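You operate a simulated robot arm through the tools that you are given. There is no shell and no other tool. Be economical: measure what you need, move in short steps, check, and stop when the job is done.

The job below is to be done with a simulated two-armed robot. You get a single attempt, and the scene is never put back.

JOB
Fetch the white tube holder and set it on the top of the prep bench. Put the grey-cap bottle marked "4" from the shaker table in front of the shaker on the ledge of the light box and the grey-cap bottle that says "5" on the shaker table beside the shaker. Put the black-foot cup on the shaker table in front of the shaker away on the low shelf under the blue units. Put the green-ring beaker on the shaker table in front of the shaker away on the strip before the peg rack. Put one of the small teal-cap bottles from the shaker table in front of the shaker on the blue tile. Lift the lid of the grey and white unit open. Any order will do. Set down upright: grey-cap bottle, green-ring beaker, small teal-cap bottle.

Only the result counts: the job must be done as asked and must still hold three seconds after the hand-in. Knocking over, shifting, dropping, spilling or breaking anything else fails it. Lids that push on must go on centred and level and be pressed home; caps that screw on are set level and turned clockwise until they are tight.

ROBOT AND FRAMES
Two 7-joint arms with fingered hands on one trunk, on a base that drives. Base frame: it is fixed to the floor where the robot stands at the start and does not move with it; the origin is under the middle of the robot, x ahead of it, y to its left, z up. Lengths are in mm, angles in rad, forces in N, time in s.
The left shoulder is at the start at [21, 214, 1344], the right one opposite. With the tool pointing down near the work surface each hand reaches from about 120 to 580 mm from the robot's upright axis, wherever it stands, measured 20 degrees to its own side. Places, roughly: black-foot cup (6x6x6 cm) [-1000, -1500, 900]; blue tile (12x12x2 cm) [-1100, -900, 900]; green-ring beaker [-1000, -1250, 1000]; grey-cap bottle [-1000, -1250, 1000]; ledge of the light box (12x15 cm) [800, 3140, 920]; lid of the grey and white unit [-1100, -3300, 1100]; low shelf under the blue units [800, -1300, 200]; shaker table beside the shaker (60x25 cm) [-1280, -660, 900]; small teal-cap bottle [-1000, -1250, 1000]; strip before the peg rack (36x13 cm) [-180, 4040, 900]; top of the prep bench [-1200, 2300, 800]; white tube holder (8x8x4 cm) [500, 200, 900]. Payload 3.3 kg a hand.
The tool frame of a hand sits at the grasp point between the pads (the TCP): z along the fingers, y along the line on which they close. The tips reach 26 mm beyond it. Largest opening 132 mm; the body of the gripper starts 73 mm behind the TCP. The gripper is a hand of 2 fingers: y runs from the thumb to the fingers, the wrist lies at [0, 0, -224] in the tool frame.
Orientation is told as [roll, pitch, yaw] about the base's x, y, z axes, in that order, counted from this pose: with the fingers straight down and closing along the base's y, the tool's x points along the base's -x, its y along +y and its z along -z.

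CONTROLS
- The arms move only by the tool jog_arm. It takes "left_plan", "right_plan" or both (then of equal length, played together; a hand with none holds still); each is a list of rows, each an object of numbers (a shift or turn left out is 0): "tx", "ty", "tz": the shift along the tool's x, y, z in units of 50 mm (1.0 is 50 mm); "rx", "ry", "rz": the turn, a rotation vector about the tool's x, y, z in units of 4 degrees (1.0 is 4 degrees). In form: [{"tx": .., "ty": .., "tz": .., "rx": .., "ry": .., "rz": ..}, ...]. A call has 1 to 12 rows; each row shifts and turns the commanded pose from where the row before left it, along the tool's axes as they then stand. A call with a number of a shift or a turn outside -1 to 1 is refused whole. A row lasts 0.2 s, in which the tool goes at most 50 mm and 0.15 rad; a call with a longer step from one row to the next is refused whole. Where a pose cannot be reached the arm comes as near as it can. A force on the tool above 40 N (or 10 N above the force at the start of the call, whichever is more), or a blocked arm, ends the call early, and 0.2 s more pass. In this call time passes only in rows, and 0.2 s behind the last. The reply holds the time, the measured pose of the TCP, the force on the tool along the base axes, the opening and the grip force, in the units named above and with some noise, with the torque about the TCP (base axes, N m) and any sound that the robot's microphone picked up.
- Cameras (640 x 400 px; columns grow to the right, rows downward): "scene" is now at [93.6, 27.7, 1514.5]; the picture's right is [0.33, -0.94, 0.00], its down [-0.58, -0.20, -0.79] and it looks along [0.75, 0.26, -0.61] (base axes); focal length 276 px, centre (320, 200). "left" rides on the left gripper at [-66, -3, -99] in its tool frame; the picture's right is [0.04, -1.00, 0.00], its down [0.83, 0.03, -0.55] and it looks along [0.55, 0.02, 0.83] (tool axes); focal length 261 px, centre (320, 200). "right" rides on the right gripper at [66, -3, -99] in its tool frame; the picture's right is [0.04, 1.00, 0.00], its down [-0.83, 0.03, -0.55] and it looks along [-0.55, 0.02, 0.83] (tool axes); focal length 261 px, centre (320, 200). There is no depth. A picture from a camera that has moved, and an enlarged one, comes with that camera's place and axes in the base frame and with its lens.
- snapshot(camera): a new picture of that camera. The clock stands still meanwhile.
- move_column(by): slides the trunk up (or, below 0, down) by that many mm; the arms and the scene camera ride with it, the base frame stays. It gives what a move gives, with no picture.
- steer(legs): drives the robot by 1 to 6 legs, each [ahead, left, turn to the left] in mm, mm and rad, along the robot's own axes; the way and the turn of a leg run together, so that a leg with both is an arc; at most 1500 mm and 3.142 rad a leg. The arms and the cameras ride along, it lands a little off, and it stops where it bumps. It gives what a move gives.
- curl_fingers(finger1, thumb_bend, hand): sets how far each is bent, from 0 (flat) to 1 (curled in); at 0.3 the hand is open as for a grip, at 0.7 the pads meet at the TCP. One left out holds its place. A second passes; each finger stops where it meets its share of the squeeze, and holds until it gets a number again. It is the only way to open and close the hand. It gives what a move gives, with no picture; readings hold the bend of each and the force on the fingers (four entries, about 0 where the hand has none), thumb and palm.
- pan_tilt(pan, tilt): turns the head with the scene camera to pan (to the left, within 1.501 rad either way) and tilt (down, from -0.506 to 1.204), counted from straight ahead of the robot. It gives what a move gives.
- close_up(camera, box): a new picture of the part [left, top, right, bottom] of that camera's present view, enlarged. The clock stands still meanwhile.
- job_done(): hands the job in; it is judged then, once.

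Go step by step. Nothing tells you exact positions but the pictures and the camera data: compare them with the known pose of the tool, close in by small moves and look again before you grip or let go. The budget is 196 turns and 172 pictures, counting those below and the enlarged ones. Unless the task says otherwise, let go and move clear before handing in.

The tools are called after "Call:" as a command line: name --argument value ..., lists and objects as JSON in quotes. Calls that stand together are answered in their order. jog_arm: Moves the arms, as the interface text tells. Its arguments: {"type":"object","properties":{"left_plan":{"type":"array"},"right_plan":{"type":"array"}},"required":[]} The other tools are called the same way: move_column (by) slides the trunk up or down; curl_fingers (finger1, thumb_bend, hand) moves the fingers one by one; steer (legs) drives the base; pan_tilt (pan, tilt) turns the head that bears the scene camera; snapshot (camera) takes a picture; close_up (camera, box) takes an enlarged picture of a part of a camera's view; job_done () hands the job in.

At the start:

```text
clock: 0.0
left_position: [415.9, 351.2, 1210.2]
left_ee_rot: [0.001, 0.001, 0.0]
left_force: [-0.5, -0.2, -1.5]
left_torque: [0.0, -0.01, -0.03]
left_finger_gap: 131.8
left_grip_force: 0.0
left_shape: jaw
left_bend: [0.3, 0.3]
left_finger forces: [0.0, 0.0, 0.0, 0.0, 0.1, 0.0]
right_position: [283.1, -13.2, 1223.6]
right_ee_rot: [-0.001, -0.001, -0.001]
right_force: [0.4, -0.1, -0.9]
right_torque: [-0.04, 0.03, -0.01]
right_finger_gap: 132.0
right_grip_force: 0.0
right_shape: jaw
right_bend: [0.3, 0.3]
right_finger forces: [0.0, 0.0, 0.0, 0.1, 0.0, 0.0]
trunk travel left (down, up): [-625.0, 136.0]
robot x, y, heading: [0.8, 1.8, 0.004]
head pan, tilt: [0.333, 0.661]
```

scene: 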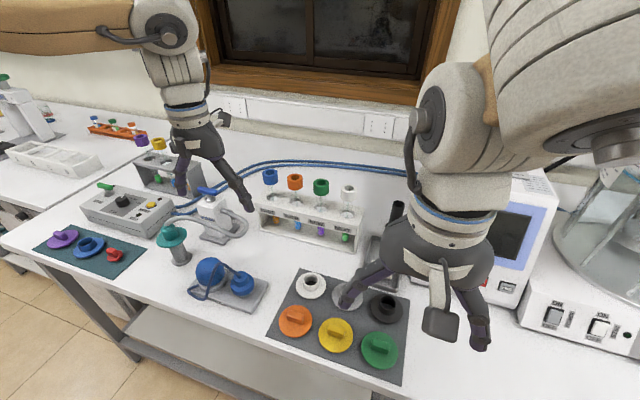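
right: 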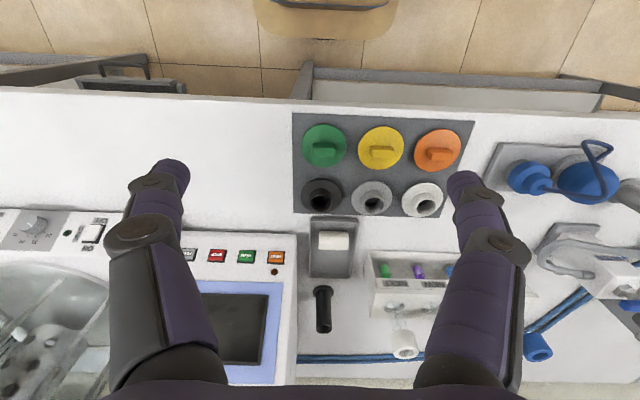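
left: 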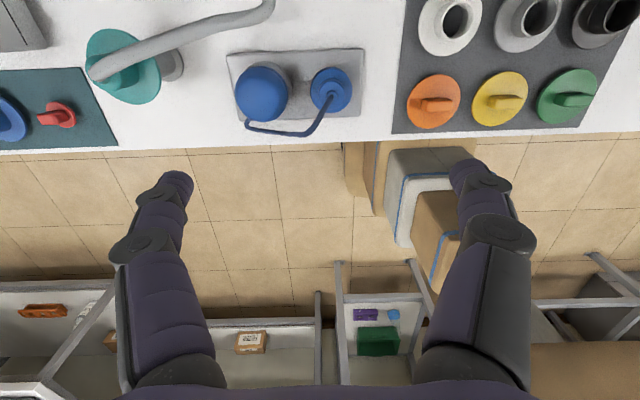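

The white tube holder looks like the white ring on the grey mat, near (497, 193, 900). I'll look closer before gripping.

Call:
close_up --camera "scene" --box '[250, 240, 430, 390]'

Call:
close_up --camera "right" --box '[280, 100, 480, 230]'

```text
2.67 times, centred on (340, 315) of scene
camera zoom: at [93.6, 27.7, 1514.5], right [0.33, -0.94, 0.0], down [-0.58, -0.2, -0.79], along [0.75, 0.26, -0.61], focal length 735 px, centre (267, -107)
```

zoom: 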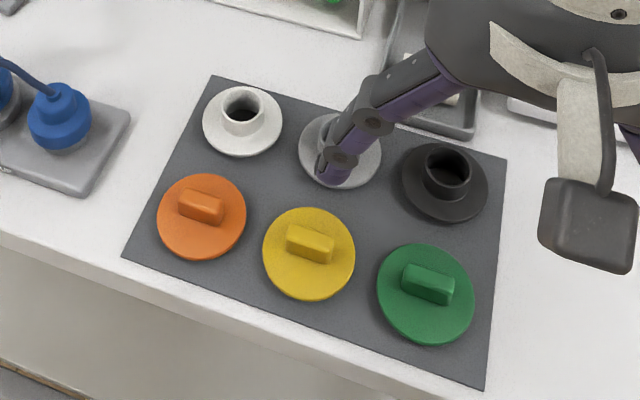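

```text
3.08 times, centred on (380, 165) of right
camera zoom: at [217.0, -17.4, 1322.1], right [-0.04, 1.0, 0.0], down [0.83, 0.03, 0.55], along [0.55, 0.02, -0.83], focal length 802 px, centre (135, 308)
```

zoom: 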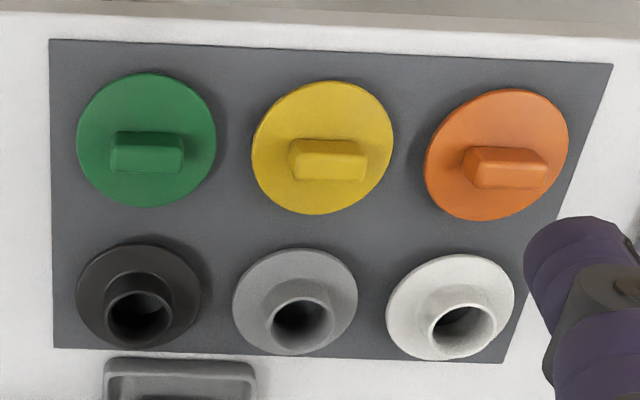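

The white holder is a flanged ring, with its rim centre near (489, 189, 931). I'll part-close the left hand, hover above it and check.

Call:
curl_fingers --hand "left" --finger1 0.45 --thumb_bend 0.45

Call:
jog_arm --left_plan '[{"tx": -0.3, "ty": -0.65, "tz": 0.6}, {"tx": -0.3, "ty": -0.65, "tz": 0.6}, {"tx": -0.3, "ty": -0.65, "tz": 0.6}, {"tx": -0.3, "ty": -0.65, "tz": 0.6}, {"tx": -0.26, "ty": -0.64, "tz": 0.6}, {"tz": 0.6}, {"tz": 0.6}]'

Call:
snapshot --camera "left"

Call:
snapshot --camera "scene"

```text
clock: 1.0
left_position: [415.1, 351.9, 1212.1]
left_ee_rot: [-0.001, -0.002, 0.0]
left_force: [0.5, -0.1, -1.0]
left_torque: [-0.04, 0.02, 0.01]
left_finger_gap: 84.0
left_grip_force: 0.1
left_shape: fingers
left_bend: [0.45, 0.45]
left_finger forces: [0.0, 0.0, 0.1, 0.1, 0.0, 0.0]
right_position: [281.0, -13.0, 1224.1]
right_ee_rot: [0.001, -0.001, 0.0]
right_force: [0.2, 0.2, -0.2]
right_torque: [-0.02, 0.0, 0.01]
right_finger_gap: 131.8
right_grip_force: 0.1
right_shape: jaw
right_bend: [0.3, 0.3]
right_finger forces: [0.0, 0.1, 0.1, 0.0, 0.1, 0.1]
trunk travel left (down, up): [-625.0, 136.0]
robot x, y, heading: [-0.5, -0.6, 0.0]
head pan, tilt: [0.333, 0.661]
```

```text
clock: 2.6
left_position: [488.7, 188.4, 1000.3]
left_ee_rot: [0.0, -0.001, 0.0]
left_force: [0.1, -0.7, -0.5]
left_torque: [0.01, -0.01, -0.02]
left_finger_gap: 84.1
left_grip_force: 0.1
left_shape: fingers
left_bend: [0.45, 0.45]
left_finger forces: [0.0, 0.0, 0.0, 0.1, 0.0, 0.0]
right_position: [281.9, -12.7, 1224.0]
right_ee_rot: [0.001, 0.0, -0.001]
right_force: [0.4, -0.4, 0.1]
right_torque: [0.02, -0.01, -0.01]
right_finger_gap: 132.0
right_grip_force: 0.2
right_shape: jaw
right_bend: [0.3, 0.3]
right_finger forces: [0.0, 0.1, 0.0, 0.0, 0.0, 0.1]
trunk travel left (down, up): [-625.0, 136.0]
robot x, y, heading: [-0.7, -2.6, -0.002]
head pan, tilt: [0.333, 0.661]
```

```text
166 pictures are left
camera left: at [553.7, 184.8, 1100.5], right [-0.04, -1.0, 0.0], down [-0.83, 0.03, 0.55], along [-0.55, 0.02, -0.83], focal length 261 px, centre (320, 200)
```

left: 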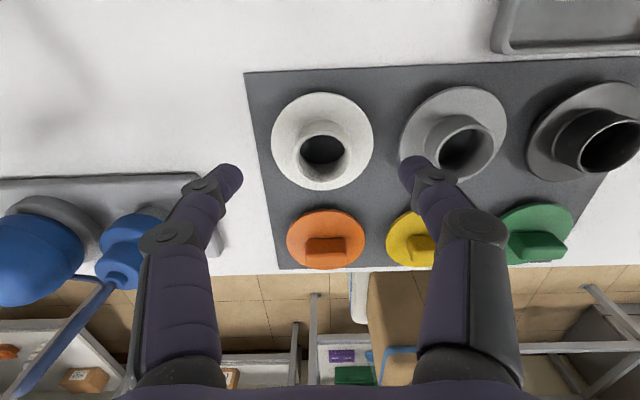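

```text
165 pictures are left
camera scene: at [94.0, 27.0, 1514.5], right [0.33, -0.94, 0.0], down [-0.58, -0.2, -0.79], along [0.75, 0.26, -0.61], focal length 276 px, centre (320, 200)
```

scene: 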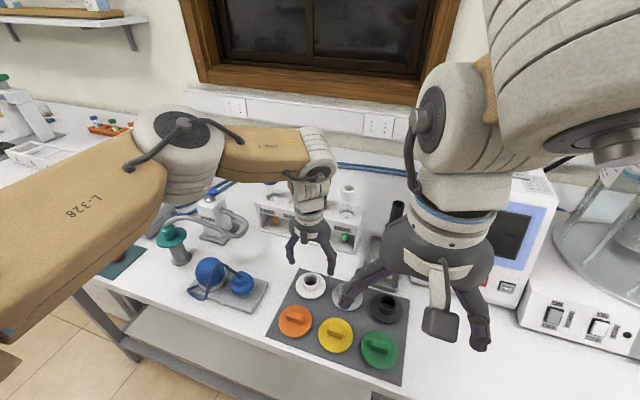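

Triangulation puts the rim at about (484, 186, 936). I'll shift slightly and lower to just above the flange.

Call:
jog_arm --left_plan '[{"tx": 0.1, "ty": -0.05, "tz": 0.5}, {"tz": 0.5}, {"tz": 0.2}]'

Call:
snapshot --camera "left"

Call:
close_up --camera "scene" --box '[260, 220, 380, 310]'

```text
clock: 3.4
left_position: [485.5, 185.4, 940.9]
left_ee_rot: [-0.003, 0.0, 0.0]
left_force: [0.7, 0.1, 0.2]
left_torque: [-0.01, -0.01, -0.04]
left_finger_gap: 83.1
left_grip_force: 0.5
left_shape: fingers
left_bend: [0.45, 0.45]
left_finger forces: [0.0, 0.0, 0.1, 0.0, 0.4, 0.0]
right_position: [282.9, -12.8, 1223.6]
right_ee_rot: [0.001, 0.0, 0.0]
right_force: [-0.4, -0.1, 0.7]
right_torque: [0.02, -0.02, 0.01]
right_finger_gap: 131.9
right_grip_force: 0.0
right_shape: jaw
right_bend: [0.3, 0.3]
right_finger forces: [0.1, 0.0, 0.0, 0.0, 0.0, 0.0]
trunk travel left (down, up): [-625.0, 136.0]
robot x, y, heading: [-0.8, -1.4, -0.004]
head pan, tilt: [0.333, 0.661]
```

```text
164 pictures are left
camera left: at [550.3, 182.2, 1040.2], right [-0.04, -1.0, 0.0], down [-0.83, 0.04, 0.55], along [-0.55, 0.02, -0.83], focal length 261 px, centre (320, 200)
```

left: 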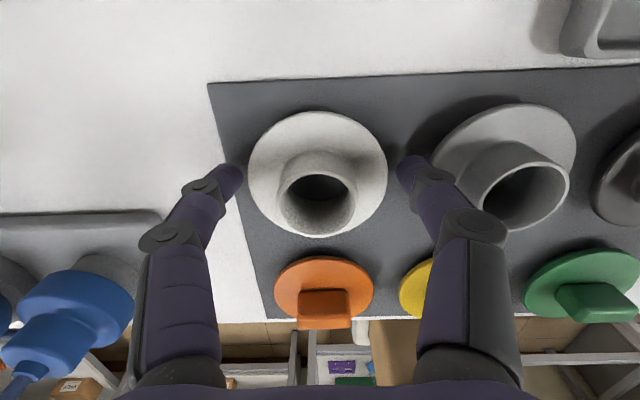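

```text
4.44 times, centred on (320, 265) of scene
camera zoom: at [93.5, 28.0, 1514.5], right [0.33, -0.94, 0.0], down [-0.58, -0.2, -0.79], along [0.75, 0.26, -0.61], focal length 1224 px, centre (320, -89)
```

zoom: 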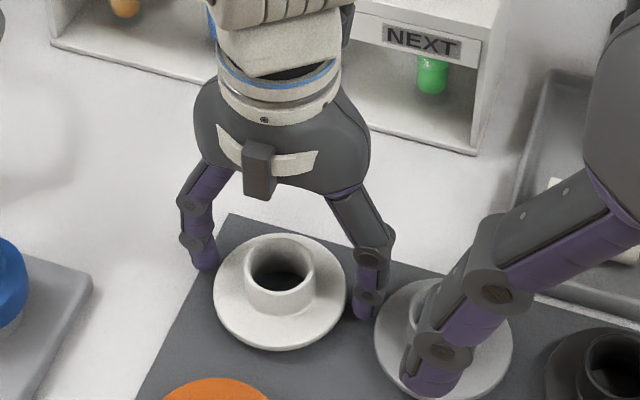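

The fingers straddle the ring and are centred on it. I'll lower a few mm and close on the collar.

Call:
jog_arm --left_plan '[{"tz": 0.1}]'

Call:
curl_fingers --hand "left" --finger1 0.7 --thumb_bend 0.7

Call:
snapshot --camera "left"

```text
clock: 3.8
left_position: [483.6, 185.9, 937.2]
left_ee_rot: [0.0, 0.0, 0.0]
left_force: [0.0, 0.8, -0.1]
left_torque: [0.0, -0.02, 0.0]
left_finger_gap: 83.0
left_grip_force: 0.3
left_shape: fingers
left_bend: [0.45, 0.45]
left_finger forces: [0.0, 0.1, 0.1, 0.0, 0.2, 0.0]
right_position: [282.4, -12.5, 1223.4]
right_ee_rot: [0.001, 0.001, 0.0]
right_force: [-0.8, 0.6, -0.2]
right_torque: [0.01, -0.01, 0.0]
right_finger_gap: 131.9
right_grip_force: 0.0
right_shape: jaw
right_bend: [0.3, 0.3]
right_finger forces: [0.0, 0.0, 0.1, 0.1, 0.0, 0.1]
trunk travel left (down, up): [-625.0, 136.0]
robot x, y, heading: [-1.0, -3.3, 0.002]
head pan, tilt: [0.333, 0.661]
```

```text
clock: 4.8
left_position: [484.0, 185.3, 936.2]
left_ee_rot: [0.0, 0.0, -0.001]
left_force: [0.0, 0.2, -0.2]
left_torque: [0.01, 0.01, 0.02]
left_finger_gap: 66.4
left_grip_force: 17.1
left_shape: fingers
left_bend: [0.46, 0.61]
left_finger forces: [16.4, 0.0, 0.1, 0.1, 16.5, 0.0]
right_position: [282.7, -14.2, 1223.8]
right_ee_rot: [0.0, 0.001, 0.001]
right_force: [0.3, 1.2, 0.0]
right_torque: [0.02, -0.02, 0.0]
right_finger_gap: 132.0
right_grip_force: 0.0
right_shape: jaw
right_bend: [0.3, 0.3]
right_finger forces: [0.1, 0.0, 0.0, 0.1, 0.0, 0.1]
trunk travel left (down, up): [-625.0, 136.0]
robot x, y, heading: [-5.4, -0.8, 0.003]
head pan, tilt: [0.333, 0.661]
```

```text
162 pictures are left
camera left: at [549.4, 181.8, 1035.8], right [-0.04, -1.0, 0.0], down [-0.83, 0.03, 0.55], along [-0.55, 0.02, -0.83], focal length 261 px, centre (320, 200)
```

left: 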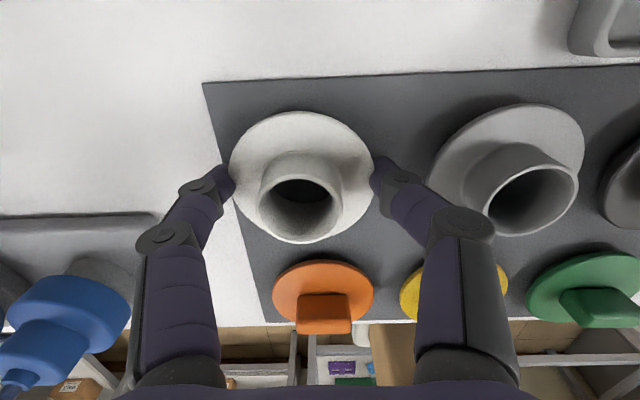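

The fingertips caught the flange rather than the collar, and the ring slid about 7 mm. I'll reopen, rise 10 mm, recentre and close on the collar.

Call:
curl_fingers --hand "left" --finger1 0.44 --thumb_bend 0.44

Call:
jog_arm --left_plan '[{"tz": -0.25}, {"ty": 0.13}]'

Call:
curl_fingers --hand "left" --finger1 0.7 --thumb_bend 0.7

Call:
snapshot --camera "left"

```text
clock: 5.8
left_position: [485.1, 186.2, 936.4]
left_ee_rot: [0.0, 0.002, 0.0]
left_force: [0.3, 1.4, 0.3]
left_torque: [0.0, 0.02, 0.01]
left_finger_gap: 87.1
left_grip_force: 0.7
left_shape: fingers
left_bend: [0.43, 0.44]
left_finger forces: [0.3, 0.0, 0.0, 0.0, 0.3, 0.0]
right_position: [282.2, -12.4, 1222.9]
right_ee_rot: [0.001, 0.0, 0.0]
right_force: [0.2, 0.5, 0.2]
right_torque: [-0.01, 0.0, -0.03]
right_finger_gap: 132.1
right_grip_force: 0.1
right_shape: jaw
right_bend: [0.3, 0.3]
right_finger forces: [0.0, 0.2, 0.0, 0.1, 0.0, 0.1]
trunk travel left (down, up): [-625.0, 136.0]
robot x, y, heading: [0.6, -2.7, 0.002]
head pan, tilt: [0.333, 0.661]
```

```text
clock: 6.4
left_position: [483.7, 192.7, 949.3]
left_ee_rot: [0.0, -0.001, -0.001]
left_force: [0.8, -0.2, -0.6]
left_torque: [0.01, -0.01, 0.02]
left_finger_gap: 86.8
left_grip_force: 0.1
left_shape: fingers
left_bend: [0.44, 0.44]
left_finger forces: [0.0, 0.0, 0.0, 0.0, 0.0, 0.0]
right_position: [282.7, -12.9, 1223.9]
right_ee_rot: [0.0, -0.001, 0.0]
right_force: [0.8, 0.1, -0.2]
right_torque: [0.0, -0.01, 0.0]
right_finger_gap: 131.8
right_grip_force: 0.0
right_shape: jaw
right_bend: [0.3, 0.3]
right_finger forces: [0.0, 0.0, 0.0, 0.0, 0.1, 0.0]
trunk travel left (down, up): [-625.0, 136.0]
robot x, y, heading: [1.7, 1.8, 0.007]
head pan, tilt: [0.333, 0.661]
```

```text
clock: 7.4
left_position: [483.2, 192.5, 949.3]
left_ee_rot: [0.001, 0.001, 0.0]
left_force: [0.6, 0.0, 0.0]
left_torque: [-0.02, -0.02, -0.02]
left_finger_gap: 50.4
left_grip_force: 12.8
left_shape: fingers
left_bend: [0.52, 0.62]
left_finger forces: [13.2, 0.0, 0.1, 0.0, 13.2, 0.0]
right_position: [281.4, -11.8, 1222.8]
right_ee_rot: [-0.001, 0.0, -0.001]
right_force: [0.3, -0.3, 0.6]
right_torque: [0.03, 0.0, 0.0]
right_finger_gap: 131.7
right_grip_force: 0.0
right_shape: jaw
right_bend: [0.3, 0.3]
right_finger forces: [0.1, 0.1, 0.0, 0.0, 0.0, 0.0]
trunk travel left (down, up): [-625.0, 136.0]
robot x, y, heading: [-0.3, 1.8, 0.0]
head pan, tilt: [0.333, 0.661]
```

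```text
161 pictures are left
camera left: at [548.7, 189.2, 1048.6], right [-0.04, -1.0, 0.0], down [-0.83, 0.03, 0.55], along [-0.55, 0.02, -0.83], focal length 261 px, centre (320, 200)
```

left: 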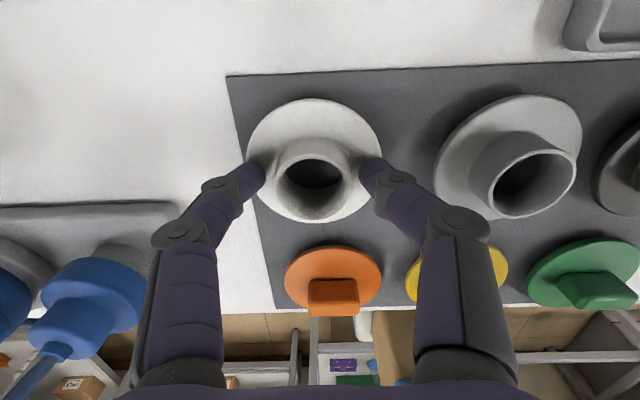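

It's gripped on the collar. I'll lift and check that it holds.

Call:
jog_arm --left_plan '[{"tz": -0.3}, {"tz": -0.6}, {"tz": -0.8}, {"tz": -0.8}]'

Call:
snapshot --camera "left"

```text
clock: 8.4
left_position: [483.0, 194.2, 1076.2]
left_ee_rot: [-0.002, 0.0, 0.001]
left_force: [0.4, -0.6, -1.3]
left_torque: [-0.04, 0.0, 0.03]
left_finger_gap: 50.5
left_grip_force: 12.8
left_shape: fingers
left_bend: [0.52, 0.62]
left_finger forces: [12.8, 0.0, 0.0, 0.0, 12.8, 0.0]
right_position: [282.4, -12.9, 1223.1]
right_ee_rot: [0.0, -0.001, -0.001]
right_force: [-0.2, -0.7, -0.2]
right_torque: [0.01, -0.01, 0.02]
right_finger_gap: 132.1
right_grip_force: 0.0
right_shape: jaw
right_bend: [0.3, 0.3]
right_finger forces: [0.0, 0.1, 0.1, 0.0, 0.0, 0.1]
trunk travel left (down, up): [-625.0, 136.0]
robot x, y, heading: [1.6, -0.0, -0.005]
head pan, tilt: [0.333, 0.661]
```

```text
160 pictures are left
camera left: at [547.6, 190.0, 1174.7], right [-0.04, -1.0, 0.0], down [-0.83, 0.03, 0.55], along [-0.55, 0.02, -0.83], focal length 261 px, centre (320, 200)
```

left: 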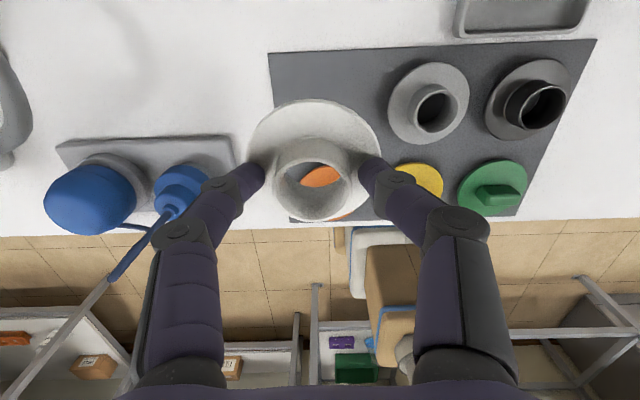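

The holder is in hand. I'll tuck it back a bit and look around the room.

Call:
jog_arm --left_plan '[{"tx": 0.7, "tz": -0.6}, {"tx": 0.7, "tz": -0.6}, {"tx": 0.7, "tz": -0.3}, {"tx": 0.5}]'

Call:
pan_tilt --pan 1.5 --tilt 0.35

Call:
snapshot --camera "scene"

Call:
pan_tilt --pan -1.5 --tilt 0.35

Call:
snapshot --camera "scene"

```text
clock: 9.4
left_position: [352.6, 194.8, 1149.7]
left_ee_rot: [0.0, -0.002, 0.001]
left_force: [0.0, 0.2, -0.1]
left_torque: [0.03, -0.01, -0.01]
left_finger_gap: 50.3
left_grip_force: 12.6
left_shape: fingers
left_bend: [0.52, 0.63]
left_finger forces: [12.7, 0.1, 0.1, 0.1, 12.7, 0.0]
right_position: [281.5, -13.3, 1224.4]
right_ee_rot: [0.002, 0.001, 0.0]
right_force: [-0.4, 0.5, -0.5]
right_torque: [0.0, 0.03, -0.01]
right_finger_gap: 131.8
right_grip_force: 0.0
right_shape: jaw
right_bend: [0.3, 0.3]
right_finger forces: [0.0, 0.0, 0.1, 0.0, 0.1, 0.0]
trunk travel left (down, up): [-625.0, 136.0]
robot x, y, heading: [0.4, -0.2, 0.001]
head pan, tilt: [0.333, 0.661]
```

```text
clock: 10.8
left_position: [353.5, 193.9, 1149.7]
left_ee_rot: [0.001, 0.0, 0.002]
left_force: [0.3, -0.9, -0.9]
left_torque: [-0.01, 0.0, 0.01]
left_finger_gap: 50.3
left_grip_force: 12.7
left_shape: fingers
left_bend: [0.52, 0.63]
left_finger forces: [12.6, 0.0, 0.0, 0.1, 12.5, 0.0]
right_position: [282.3, -12.3, 1223.4]
right_ee_rot: [0.0, 0.0, 0.002]
right_force: [-0.1, 0.6, 0.4]
right_torque: [-0.01, -0.01, 0.02]
right_finger_gap: 132.1
right_grip_force: 0.0
right_shape: jaw
right_bend: [0.3, 0.3]
right_finger forces: [0.0, 0.0, 0.1, 0.1, 0.0, 0.1]
trunk travel left (down, up): [-625.0, 136.0]
robot x, y, heading: [-2.8, -1.6, 0.002]
head pan, tilt: [1.499, 0.351]
```

```text
159 pictures are left
camera scene: at [18.7, 92.2, 1542.6], right [1.0, -0.07, 0.0], down [-0.03, -0.34, -0.94], along [0.07, 0.94, -0.34], focal length 276 px, centre (320, 200)
```

scene: 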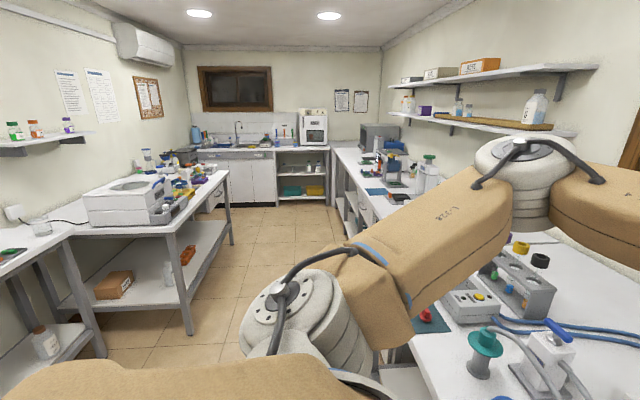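

```text
clock: 13.4
left_position: [353.2, 193.9, 1150.1]
left_ee_rot: [-0.001, 0.0, 0.001]
left_force: [0.6, -0.2, -0.4]
left_torque: [0.04, -0.04, 0.0]
left_finger_gap: 50.4
left_grip_force: 12.2
left_shape: fingers
left_bend: [0.52, 0.63]
left_finger forces: [12.7, 0.0, 0.1, 0.0, 12.6, 0.0]
right_position: [282.8, -11.4, 1224.3]
right_ee_rot: [0.001, 0.002, 0.0]
right_force: [0.7, -0.2, 0.7]
right_torque: [0.0, 0.0, -0.02]
right_finger_gap: 132.0
right_grip_force: 0.2
right_shape: jaw
right_bend: [0.3, 0.3]
right_finger forces: [0.0, 0.0, 0.0, 0.0, 0.0, 0.0]
trunk travel left (down, up): [-625.0, 136.0]
robot x, y, heading: [-1.7, -0.8, -0.001]
head pan, tilt: [-1.499, 0.351]
```

```text
158 pictures are left
camera scene: at [18.7, -93.6, 1542.6], right [-1.0, -0.07, 0.0], down [-0.02, 0.34, -0.94], along [0.07, -0.94, -0.34], focal length 276 px, centre (320, 200)
```

scene: 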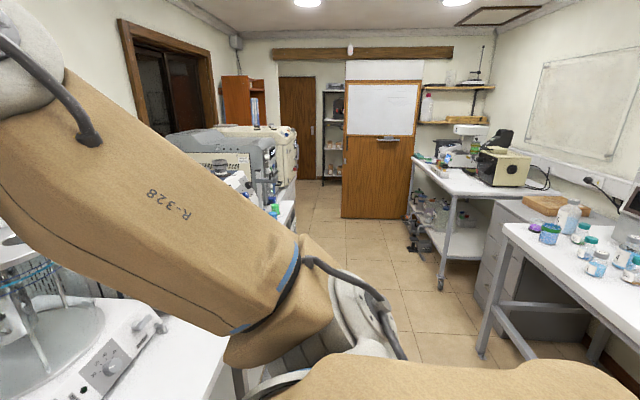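

The corridor runs along y. The prep bench front edge is near x=-760 and the front bench edge near x=330. I'll back into the corridor middle and drive to the prep bench.

Call:
steer --legs '[[-215, 0, 0], [0, 0, 1.571], [1400, 0, 0], [600, 0, 0]]'

Call:
pan_tilt --pan 1.0 --tilt 0.55

Call:
snapshot --camera "scene"

Call:
pan_tilt --pan -0.6 --tilt 0.45

Call:
snapshot --camera "scene"

```text
clock: 28.1
left_position: [-359.9, 2315.8, 1149.0]
left_ee_rot: [-0.001, 0.001, 1.562]
left_force: [-0.2, 0.6, -0.2]
left_torque: [-0.01, -0.01, -0.03]
left_finger_gap: 50.6
left_grip_force: 12.9
left_shape: fingers
left_bend: [0.52, 0.63]
left_finger forces: [12.6, 0.0, 0.1, 0.0, 12.6, 0.0]
right_position: [-154.2, 2243.3, 1224.3]
right_ee_rot: [0.0, -0.001, 1.564]
right_force: [-0.1, 0.4, 0.0]
right_torque: [-0.02, 0.02, -0.01]
right_finger_gap: 131.8
right_grip_force: 0.1
right_shape: jaw
right_bend: [0.3, 0.3]
right_finger forces: [0.0, 0.0, 0.0, 0.0, 0.1, 0.1]
trunk travel left (down, up): [-625.0, 136.0]
robot x, y, heading: [-169.8, 1960.1, 1.565]
head pan, tilt: [-1.499, 0.351]
```

```text
clock: 30.4
left_position: [-361.1, 2316.5, 1149.5]
left_ee_rot: [0.0, 0.001, 1.562]
left_force: [0.7, 0.1, -0.8]
left_torque: [0.01, 0.01, -0.04]
left_finger_gap: 50.2
left_grip_force: 12.8
left_shape: fingers
left_bend: [0.52, 0.63]
left_finger forces: [12.7, 0.0, 0.1, 0.0, 12.6, 0.1]
right_position: [-153.7, 2243.3, 1223.4]
right_ee_rot: [0.0, 0.0, 1.564]
right_force: [0.7, -0.1, 1.1]
right_torque: [0.01, 0.03, 0.0]
right_finger_gap: 131.9
right_grip_force: 0.0
right_shape: jaw
right_bend: [0.3, 0.3]
right_finger forces: [0.0, 0.0, 0.1, 0.1, 0.1, 0.0]
trunk travel left (down, up): [-625.0, 136.0]
robot x, y, heading: [-166.7, 1961.7, 1.562]
head pan, tilt: [1.0, 0.55]
```

```text
157 pictures are left
camera scene: at [-243.4, 2021.3, 1524.4], right [0.55, 0.84, 0.0], down [0.44, -0.29, -0.85], along [-0.71, 0.47, -0.52], focal length 276 px, centre (320, 200)
```

scene: 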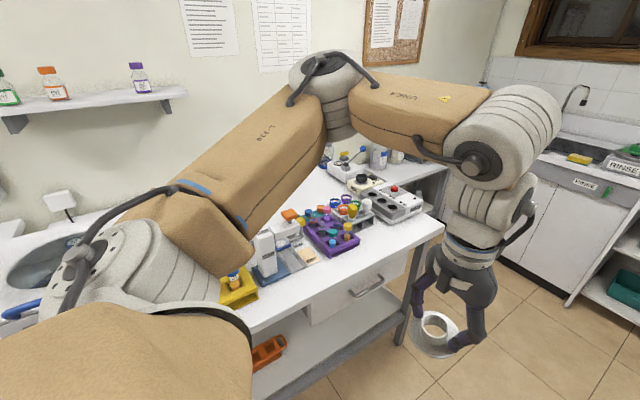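

```text
clock: 32.1
left_position: [-360.5, 2317.7, 1150.1]
left_ee_rot: [0.0, 0.0, 1.563]
left_force: [0.7, 0.1, -0.9]
left_torque: [0.0, 0.01, 0.0]
left_finger_gap: 50.5
left_grip_force: 12.6
left_shape: fingers
left_bend: [0.52, 0.63]
left_finger forces: [12.6, 0.0, 0.0, 0.0, 12.6, 0.0]
right_position: [-153.8, 2243.8, 1224.9]
right_ee_rot: [0.002, 0.001, 1.564]
right_force: [0.0, -0.1, -0.8]
right_torque: [-0.01, 0.0, 0.0]
right_finger_gap: 131.9
right_grip_force: 0.1
right_shape: jaw
right_bend: [0.3, 0.3]
right_finger forces: [0.0, 0.1, 0.0, 0.0, 0.0, 0.0]
trunk travel left (down, up): [-625.0, 136.0]
robot x, y, heading: [-168.7, 1959.0, 1.565]
head pan, tilt: [-0.6, 0.45]
```

```text
156 pictures are left
camera scene: at [-115.8, 2047.6, 1533.4], right [0.82, -0.57, 0.0], down [-0.25, -0.36, -0.9], along [0.51, 0.74, -0.44], focal length 276 px, centre (320, 200)
```

scene: 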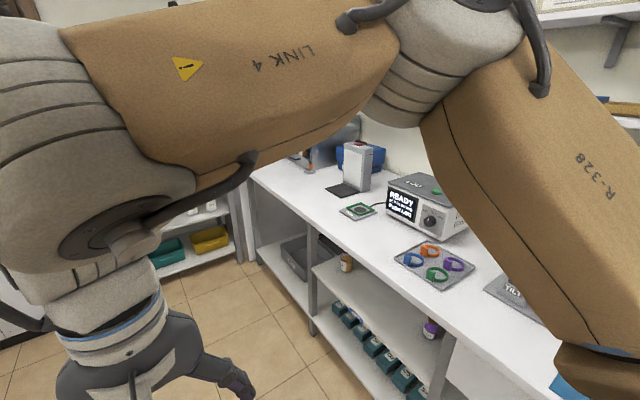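

The prep bench has a clear front strip near (-830, 2780), between the purple rack and the edge. I'll drive up beside it, facing the bench, and look from closer.

Call:
steer --legs '[[990, 0, 0], [0, 0, 1.573], [130, 0, 0]]'

Call:
pan_tilt --pan 0.3 --tilt 0.75

Call:
snapshot --camera "scene"

Call:
snapshot --camera "left"

```text
clock: 42.0
left_position: [-638.5, 2700.0, 1149.9]
left_ee_rot: [0.0, 0.001, -3.07]
left_force: [0.5, 1.0, -0.3]
left_torque: [0.01, -0.04, -0.01]
left_finger_gap: 50.3
left_grip_force: 12.8
left_shape: fingers
left_bend: [0.52, 0.63]
left_finger forces: [12.6, 0.0, 0.1, 0.0, 12.5, 0.0]
right_position: [-583.5, 2912.9, 1223.6]
right_ee_rot: [0.001, -0.001, -3.068]
right_force: [0.9, -0.4, -0.6]
right_torque: [-0.01, -0.01, 0.02]
right_finger_gap: 132.1
right_grip_force: 0.2
right_shape: jaw
right_bend: [0.3, 0.3]
right_finger forces: [0.0, 0.0, 0.0, 0.1, 0.0, 0.0]
trunk travel left (down, up): [-625.0, 136.0]
robot x, y, heading: [-298.3, 2921.1, -3.069]
head pan, tilt: [-0.6, 0.45]
```

```text
clock: 43.2
left_position: [-636.8, 2700.1, 1149.6]
left_ee_rot: [0.001, -0.001, -3.071]
left_force: [0.3, 0.8, -0.8]
left_torque: [0.0, 0.01, -0.01]
left_finger_gap: 50.4
left_grip_force: 12.8
left_shape: fingers
left_bend: [0.52, 0.63]
left_finger forces: [12.6, 0.0, 0.0, 0.0, 12.6, 0.0]
right_position: [-580.3, 2912.0, 1224.3]
right_ee_rot: [0.001, 0.0, -3.068]
right_force: [-0.4, -0.1, 0.7]
right_torque: [0.01, 0.02, 0.0]
right_finger_gap: 131.9
right_grip_force: 0.0
right_shape: jaw
right_bend: [0.3, 0.3]
right_finger forces: [0.1, 0.0, 0.0, 0.0, 0.0, 0.0]
trunk travel left (down, up): [-625.0, 136.0]
robot x, y, heading: [-299.6, 2923.3, -3.068]
head pan, tilt: [0.3, 0.75]
```

```text
155 pictures are left
camera scene: at [-386.5, 2888.1, 1507.0], right [-0.36, 0.93, 0.0], down [0.64, 0.25, -0.73], along [-0.68, -0.27, -0.68], focal length 276 px, centre (320, 200)
```

scene: 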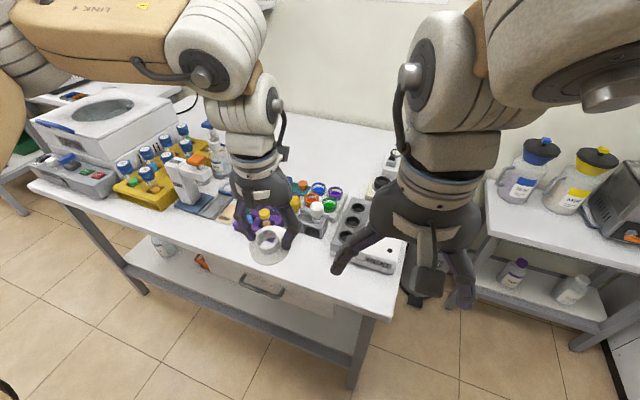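

```text
154 pictures are left
camera left: at [-702.9, 2697.4, 1248.9], right [-0.03, 1.0, 0.0], down [0.83, 0.03, 0.55], along [0.55, 0.02, -0.83], focal length 261 px, centre (320, 200)
```

left: 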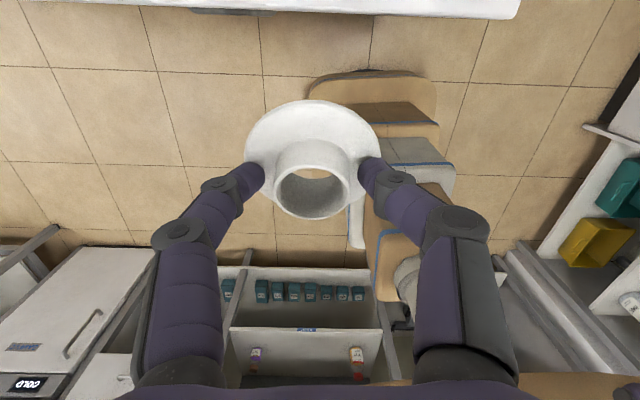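

The bench front edge is near x=-720, and there's a white strip in front of the racks. I need a clearer view of it, so I'll use the right hand camera plus a zoom.

Call:
snapshot --camera "right"

Call:
close_up --camera "scene" --box '[200, 170, 420, 320]'

```text
153 pictures are left
camera right: at [-515.7, 2917.8, 1322.2], right [0.11, -0.99, 0.0], down [-0.83, -0.1, 0.55], along [-0.55, -0.06, -0.83], focal length 261 px, centre (320, 200)
```

right: 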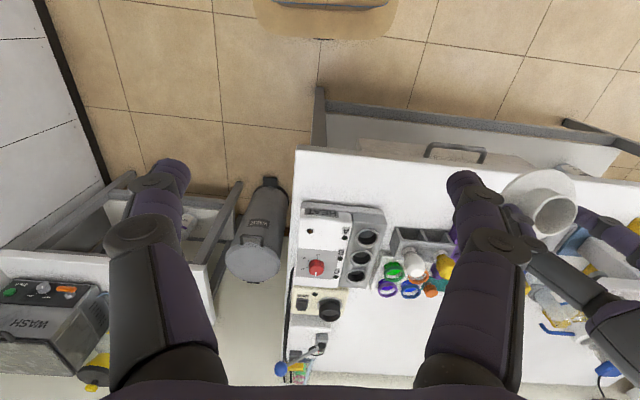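

```text
2.67 times, centred on (310, 245) of scene
camera zoom: at [-386.5, 2888.1, 1507.0], right [-0.36, 0.93, 0.0], down [0.64, 0.25, -0.73], along [-0.68, -0.27, -0.68], focal length 735 px, centre (347, 80)
```

zoom: 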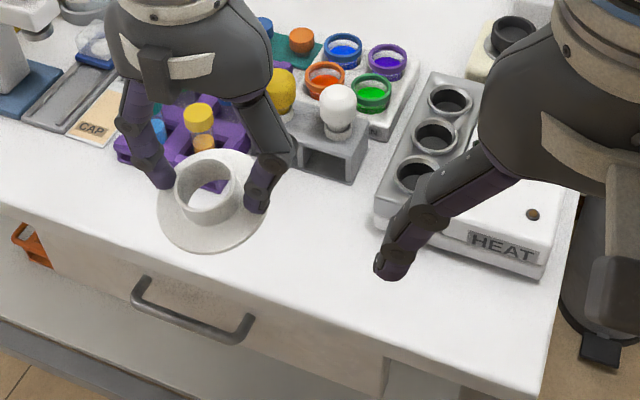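

There is a clear strip of about 150 mm in front of the grey rack. I'll aim for (-785, 2660), move over it and lower.

Call:
steer --legs '[[50, 0, 0]]'

Call:
jog_arm --left_plan '[{"tx": -0.7, "ty": 0.15}, {"tx": -0.7, "ty": 0.2}, {"tx": -0.6, "ty": 0.2, "tz": 0.5}, {"tz": 0.9}, {"tz": 0.9}, {"tz": 0.9}]'

Call:
close_up --camera "scene" --box '[200, 170, 420, 320]'

Call:
snapshot --camera "left"

```text
clock: 44.1
left_position: [-688.6, 2695.7, 1149.6]
left_ee_rot: [0.0, 0.002, -3.068]
left_force: [-0.5, 0.5, -1.9]
left_torque: [0.01, -0.03, 0.02]
left_finger_gap: 50.4
left_grip_force: 12.7
left_shape: fingers
left_bend: [0.52, 0.63]
left_finger forces: [12.7, 0.1, 0.0, 0.0, 12.6, 0.0]
right_position: [-634.6, 2907.0, 1222.6]
right_ee_rot: [0.001, 0.003, -3.069]
right_force: [-0.4, -0.2, -0.6]
right_torque: [-0.01, -0.05, -0.01]
right_finger_gap: 132.1
right_grip_force: 0.1
right_shape: jaw
right_bend: [0.3, 0.3]
right_finger forces: [0.0, 0.0, 0.1, 0.1, 0.0, 0.0]
trunk travel left (down, up): [-625.0, 136.0]
robot x, y, heading: [-347.0, 2913.6, -3.075]
head pan, tilt: [0.3, 0.75]
```

```text
clock: 45.5
left_position: [-783.6, 2657.0, 990.5]
left_ee_rot: [-0.001, 0.0, -3.069]
left_force: [0.4, 0.7, -0.8]
left_torque: [-0.02, 0.0, -0.01]
left_finger_gap: 50.2
left_grip_force: 12.8
left_shape: fingers
left_bend: [0.52, 0.63]
left_finger forces: [12.5, 0.1, 0.1, 0.0, 12.4, 0.0]
right_position: [-631.6, 2907.8, 1223.1]
right_ee_rot: [0.0, 0.0, -3.068]
right_force: [-0.2, -0.4, -0.8]
right_torque: [-0.04, -0.03, 0.02]
right_finger_gap: 131.9
right_grip_force: 0.0
right_shape: jaw
right_bend: [0.3, 0.3]
right_finger forces: [0.0, 0.0, 0.0, 0.0, 0.0, 0.0]
trunk travel left (down, up): [-625.0, 136.0]
robot x, y, heading: [-350.4, 2917.4, -3.069]
head pan, tilt: [0.3, 0.75]
```

```text
2.67 times, centred on (310, 245) of scene
camera zoom: at [-437.4, 2884.0, 1506.9], right [-0.36, 0.93, 0.0], down [0.64, 0.25, -0.73], along [-0.68, -0.27, -0.68], focal length 735 px, centre (347, 80)
```

zoom: 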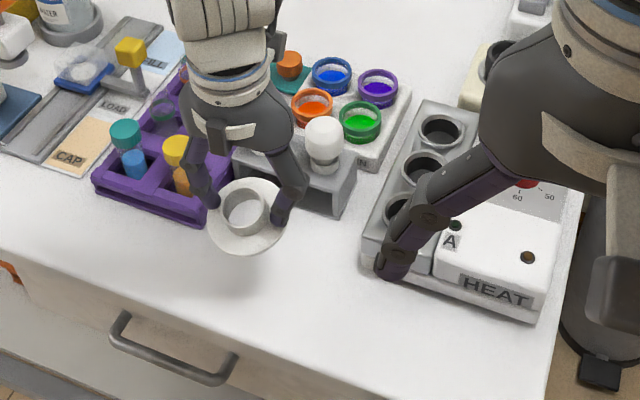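

```text
150 pictures are left
camera left: at [-848.9, 2653.1, 1089.6], right [-0.03, 1.0, 0.0], down [0.83, 0.03, 0.55], along [0.55, 0.02, -0.83], focal length 261 px, centre (320, 200)
```

left: 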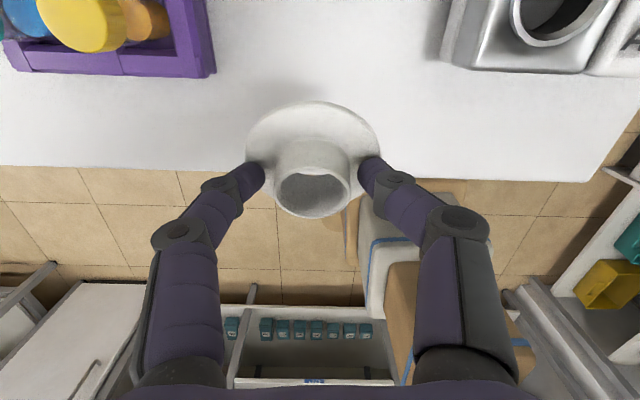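

The spot is clear. I'll shift 15 mm further in and lower gently until contact.

Call:
jog_arm --left_plan '[{"tx": -0.3, "tz": 0.3}, {"tz": 0.3}, {"tz": 0.2}, {"tz": 0.15}, {"tz": 0.15}, {"tz": 0.15}, {"tz": 0.15}]'

Call:
close_up --camera "scene" --box '[200, 170, 420, 320]'

```text
clock: 47.1
left_position: [-799.0, 2660.3, 919.7]
left_ee_rot: [0.001, 0.002, -3.069]
left_force: [0.0, 0.5, -0.8]
left_torque: [0.0, 0.01, 0.04]
left_finger_gap: 49.9
left_grip_force: 12.5
left_shape: fingers
left_bend: [0.52, 0.63]
left_finger forces: [12.4, 0.0, 0.0, 0.0, 12.5, 0.0]
right_position: [-631.3, 2908.7, 1224.0]
right_ee_rot: [0.0, -0.001, -3.069]
right_force: [0.7, 0.2, 0.1]
right_torque: [0.02, 0.0, 0.03]
right_finger_gap: 131.6
right_grip_force: 0.1
right_shape: jaw
right_bend: [0.3, 0.3]
right_finger forces: [0.0, 0.0, 0.0, 0.0, 0.0, 0.0]
trunk travel left (down, up): [-625.0, 136.0]
robot x, y, heading: [-348.4, 2918.1, -3.074]
head pan, tilt: [0.3, 0.75]
```

```text
2.67 times, centred on (310, 245) of scene
camera zoom: at [-436.9, 2884.3, 1507.0], right [-0.36, 0.93, 0.0], down [0.64, 0.25, -0.73], along [-0.68, -0.27, -0.68], focal length 735 px, centre (347, 80)
```

zoom: 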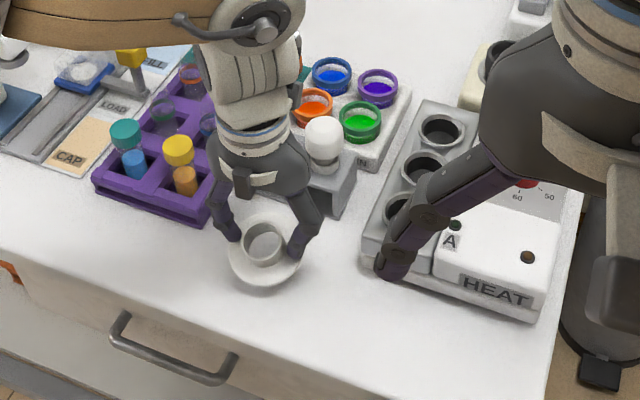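

There's no contact yet, so the bench is lower, around 820 to 830. I'll keep lowering.

Call:
jog_arm --left_plan '[{"tz": 0.2}, {"tz": 0.2}, {"tz": 0.15}, {"tz": 0.12}, {"tz": 0.12}, {"tz": 0.12}, {"tz": 0.12}, {"tz": 0.12}, {"tz": 0.12}]'

Call:
close_up --camera "scene" --box '[200, 170, 420, 320]'

```text
clock: 48.1
left_position: [-801.4, 2662.1, 895.1]
left_ee_rot: [0.001, -0.011, -3.065]
left_force: [6.1, 0.6, 33.2]
left_torque: [-1.03, -0.34, 0.22]
left_finger_gap: 49.9
left_grip_force: 30.4
left_shape: fingers
left_bend: [0.58, 0.64]
left_finger forces: [44.5, 0.1, 0.0, 0.0, 17.1, 0.0]
right_position: [-631.3, 2909.8, 1224.1]
right_ee_rot: [0.001, -0.003, -3.067]
right_force: [0.6, -0.6, -0.8]
right_torque: [0.01, -0.04, 0.02]
right_finger_gap: 131.9
right_grip_force: 0.1
right_shape: jaw
right_bend: [0.3, 0.3]
right_finger forces: [0.0, 0.0, 0.0, 0.1, 0.0, 0.0]
trunk travel left (down, up): [-625.0, 136.0]
robot x, y, heading: [-350.7, 2920.8, -3.069]
head pan, tilt: [0.3, 0.75]
stopped in row 4 (left hand): the force on the tool passed its limit at 48 N (the readings are from after the stop); the commanded pose is now the measured one
```

```text
2.67 times, centred on (310, 245) of scene
camera zoom: at [-434.7, 2885.5, 1507.4], right [-0.36, 0.93, 0.0], down [0.63, 0.25, -0.73], along [-0.68, -0.27, -0.68], focal length 735 px, centre (347, 80)
```

zoom: 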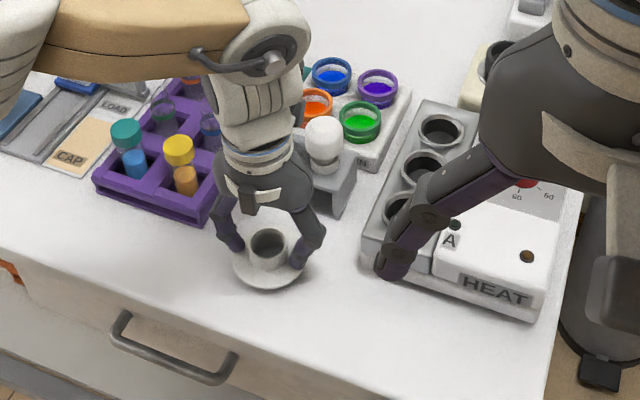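

Contact at TCP z≈895, and the holder sits flat on the bench. I'll back off the pressure slightly, release and lift.

Call:
jog_arm --left_plan '[{"tz": -0.05}]'

Call:
curl_fingers --hand "left" --finger1 0.45 --thumb_bend 0.45

Call:
jog_arm --left_plan '[{"tz": -0.3}, {"tz": -0.6}, {"tz": -0.9}, {"tz": -0.9}, {"tz": -0.9}, {"tz": -0.9}, {"tx": 0.9, "tz": -0.3}, {"tx": 0.9}, {"tx": 0.6}]'

Call:
close_up --camera "scene" --box '[200, 170, 420, 320]'

```text
clock: 48.5
left_position: [-802.5, 2661.9, 894.0]
left_ee_rot: [0.002, -0.009, -3.066]
left_force: [-0.5, 0.5, 21.5]
left_torque: [-0.6, 0.01, -0.03]
left_finger_gap: 49.8
left_grip_force: 25.4
left_shape: fingers
left_bend: [0.58, 0.64]
left_finger forces: [33.3, 0.1, 0.0, 0.0, 17.2, 0.0]
right_position: [-630.5, 2908.5, 1223.9]
right_ee_rot: [0.0, -0.002, -3.067]
right_force: [0.0, 0.3, 0.2]
right_torque: [0.01, -0.01, 0.04]
right_finger_gap: 131.9
right_grip_force: 0.1
right_shape: jaw
right_bend: [0.3, 0.3]
right_finger forces: [0.1, 0.0, 0.0, 0.0, 0.0, 0.0]
trunk travel left (down, up): [-625.0, 136.0]
robot x, y, heading: [-348.9, 2918.1, -3.07]
head pan, tilt: [0.3, 0.75]
```

```text
clock: 49.5
left_position: [-801.4, 2660.2, 892.9]
left_ee_rot: [0.001, -0.006, -3.065]
left_force: [0.7, 0.7, 0.9]
left_torque: [0.01, -0.04, 0.01]
left_finger_gap: 83.1
left_grip_force: 0.0
left_shape: fingers
left_bend: [0.45, 0.45]
left_finger forces: [0.0, 0.1, 0.0, 0.0, 0.0, 0.1]
right_position: [-630.5, 2907.4, 1223.9]
right_ee_rot: [0.0, 0.0, -3.067]
right_force: [-0.1, 0.6, 0.7]
right_torque: [-0.02, -0.02, 0.0]
right_finger_gap: 131.9
right_grip_force: 0.1
right_shape: jaw
right_bend: [0.3, 0.3]
right_finger forces: [0.0, 0.1, 0.0, 0.1, 0.0, 0.0]
trunk travel left (down, up): [-625.0, 136.0]
robot x, y, heading: [-353.0, 2915.7, -3.073]
head pan, tilt: [0.3, 0.75]
```

```text
clock: 51.5
left_position: [-677.8, 2673.8, 1132.2]
left_ee_rot: [-0.002, -0.007, -3.067]
left_force: [0.1, -0.5, -0.6]
left_torque: [-0.02, 0.03, -0.01]
left_finger_gap: 83.4
left_grip_force: 0.0
left_shape: fingers
left_bend: [0.45, 0.45]
left_finger forces: [0.1, 0.0, 0.0, 0.0, 0.1, 0.0]
right_position: [-630.8, 2907.8, 1224.1]
right_ee_rot: [0.001, 0.0, -3.068]
right_force: [0.2, -1.3, -0.1]
right_torque: [0.01, 0.05, 0.0]
right_finger_gap: 131.9
right_grip_force: 0.1
right_shape: jaw
right_bend: [0.3, 0.3]
right_finger forces: [0.0, 0.1, 0.1, 0.1, 0.1, 0.0]
trunk travel left (down, up): [-625.0, 136.0]
robot x, y, heading: [-349.3, 2915.6, -3.071]
head pan, tilt: [0.3, 0.75]
```

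```text
2.67 times, centred on (310, 245) of scene
camera zoom: at [-436.1, 2884.1, 1507.0], right [-0.36, 0.93, 0.0], down [0.63, 0.25, -0.73], along [-0.68, -0.27, -0.68], focal length 735 px, centre (347, 80)
```

zoom: 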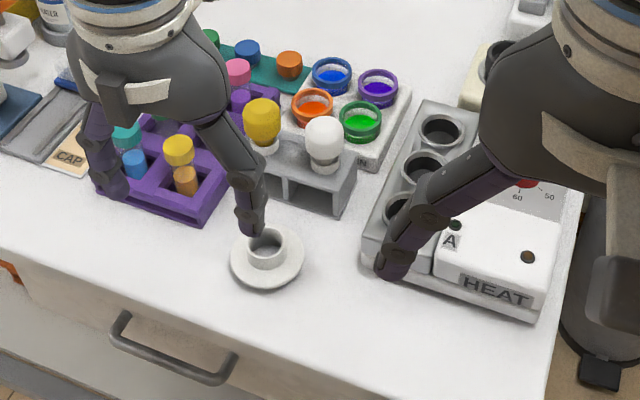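

The white holder is placed. Next I'll drive to the shaker table, around (-1000, -1250), and look at it.

Call:
steer --legs '[[-130, 0, 0], [0, 0, 1.5], [1400, 0, 0], [1400, 0, 0], [1000, 0, 0]]'

Call:
pan_tilt --pan -1.0 --tilt 0.45

Call:
snapshot --camera "scene"

Call:
pan_tilt --pan 0.5 --tilt 0.6

Call:
snapshot --camera "scene"

```text
clock: 74.6
left_position: [174.0, -1259.5, 1131.2]
left_ee_rot: [0.0, -0.007, -1.504]
left_force: [-0.2, -0.5, -0.3]
left_torque: [0.03, -0.01, 0.0]
left_finger_gap: 83.1
left_grip_force: 0.1
left_shape: fingers
left_bend: [0.45, 0.45]
left_finger forces: [0.0, 0.0, 0.0, 0.0, 0.1, 0.1]
right_position: [-60.5, -1209.5, 1223.7]
right_ee_rot: [-0.001, 0.0, -1.505]
right_force: [-0.2, -0.9, 0.2]
right_torque: [0.0, 0.0, 0.0]
right_finger_gap: 131.6
right_grip_force: 0.1
right_shape: jaw
right_bend: [0.3, 0.3]
right_finger forces: [0.0, 0.0, 0.0, 0.1, 0.0, 0.0]
trunk travel left (down, up): [-625.0, 136.0]
robot x, y, heading: [-65.9, -925.2, -1.501]
head pan, tilt: [0.3, 0.75]
```

```text
clock: 76.1
left_position: [174.8, -1259.2, 1132.2]
left_ee_rot: [0.002, -0.005, -1.504]
left_force: [1.2, -0.2, -0.3]
left_torque: [-0.01, -0.02, 0.0]
left_finger_gap: 83.1
left_grip_force: 0.0
left_shape: fingers
left_bend: [0.45, 0.45]
left_finger forces: [0.1, 0.0, 0.0, 0.0, 0.1, 0.0]
right_position: [-60.4, -1208.7, 1223.5]
right_ee_rot: [0.0, 0.0, -1.505]
right_force: [-0.1, -0.2, -0.7]
right_torque: [-0.01, 0.02, 0.02]
right_finger_gap: 132.2
right_grip_force: 0.0
right_shape: jaw
right_bend: [0.3, 0.3]
right_finger forces: [0.0, 0.0, 0.1, 0.0, 0.0, 0.0]
trunk travel left (down, up): [-625.0, 136.0]
robot x, y, heading: [-68.1, -922.3, -1.504]
head pan, tilt: [-1.0, 0.45]
```

```text
146 pictures are left
camera scene: at [-138.4, -993.5, 1533.4], right [-0.59, 0.8, 0.0], down [0.35, 0.26, -0.9], along [-0.72, -0.53, -0.44], focal length 276 px, centre (320, 200)
```

scene: 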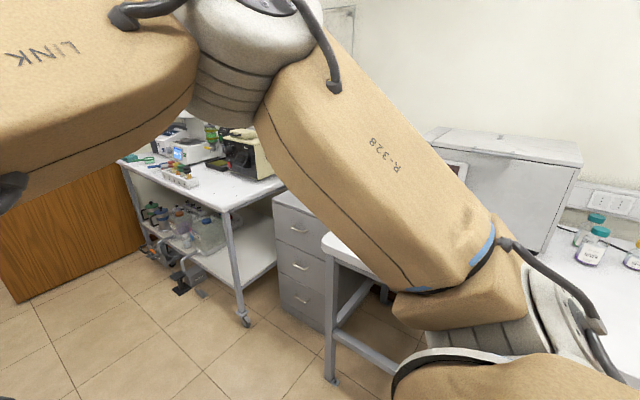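

```text
clock: 77.7
left_position: [174.6, -1259.4, 1130.4]
left_ee_rot: [0.0, -0.006, -1.503]
left_force: [0.4, 0.8, 0.4]
left_torque: [-0.01, 0.02, 0.0]
left_finger_gap: 83.3
left_grip_force: 0.1
left_shape: fingers
left_bend: [0.45, 0.45]
left_finger forces: [0.1, 0.0, 0.0, 0.1, 0.0, 0.0]
right_position: [-60.5, -1209.6, 1223.8]
right_ee_rot: [0.0, -0.001, -1.504]
right_force: [-0.1, 0.6, -0.4]
right_torque: [-0.05, 0.02, -0.01]
right_finger_gap: 131.8
right_grip_force: 0.0
right_shape: jaw
right_bend: [0.3, 0.3]
right_finger forces: [0.0, 0.1, 0.0, 0.1, 0.1, 0.1]
trunk travel left (down, up): [-625.0, 136.0]
robot x, y, heading: [-67.6, -927.2, -1.508]
head pan, tilt: [0.499, 0.6]
```

```text
145 pictures are left
camera scene: at [-17.3, -1013.6, 1519.9], right [-0.85, -0.53, 0.0], down [-0.3, 0.48, -0.82], along [0.44, -0.7, -0.57], focal length 276 px, centre (320, 200)
```

scene: 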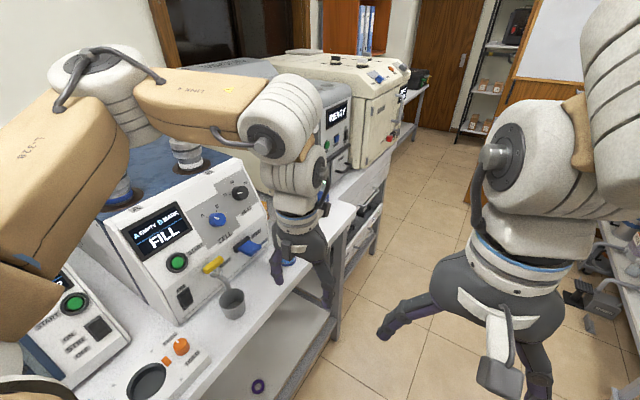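

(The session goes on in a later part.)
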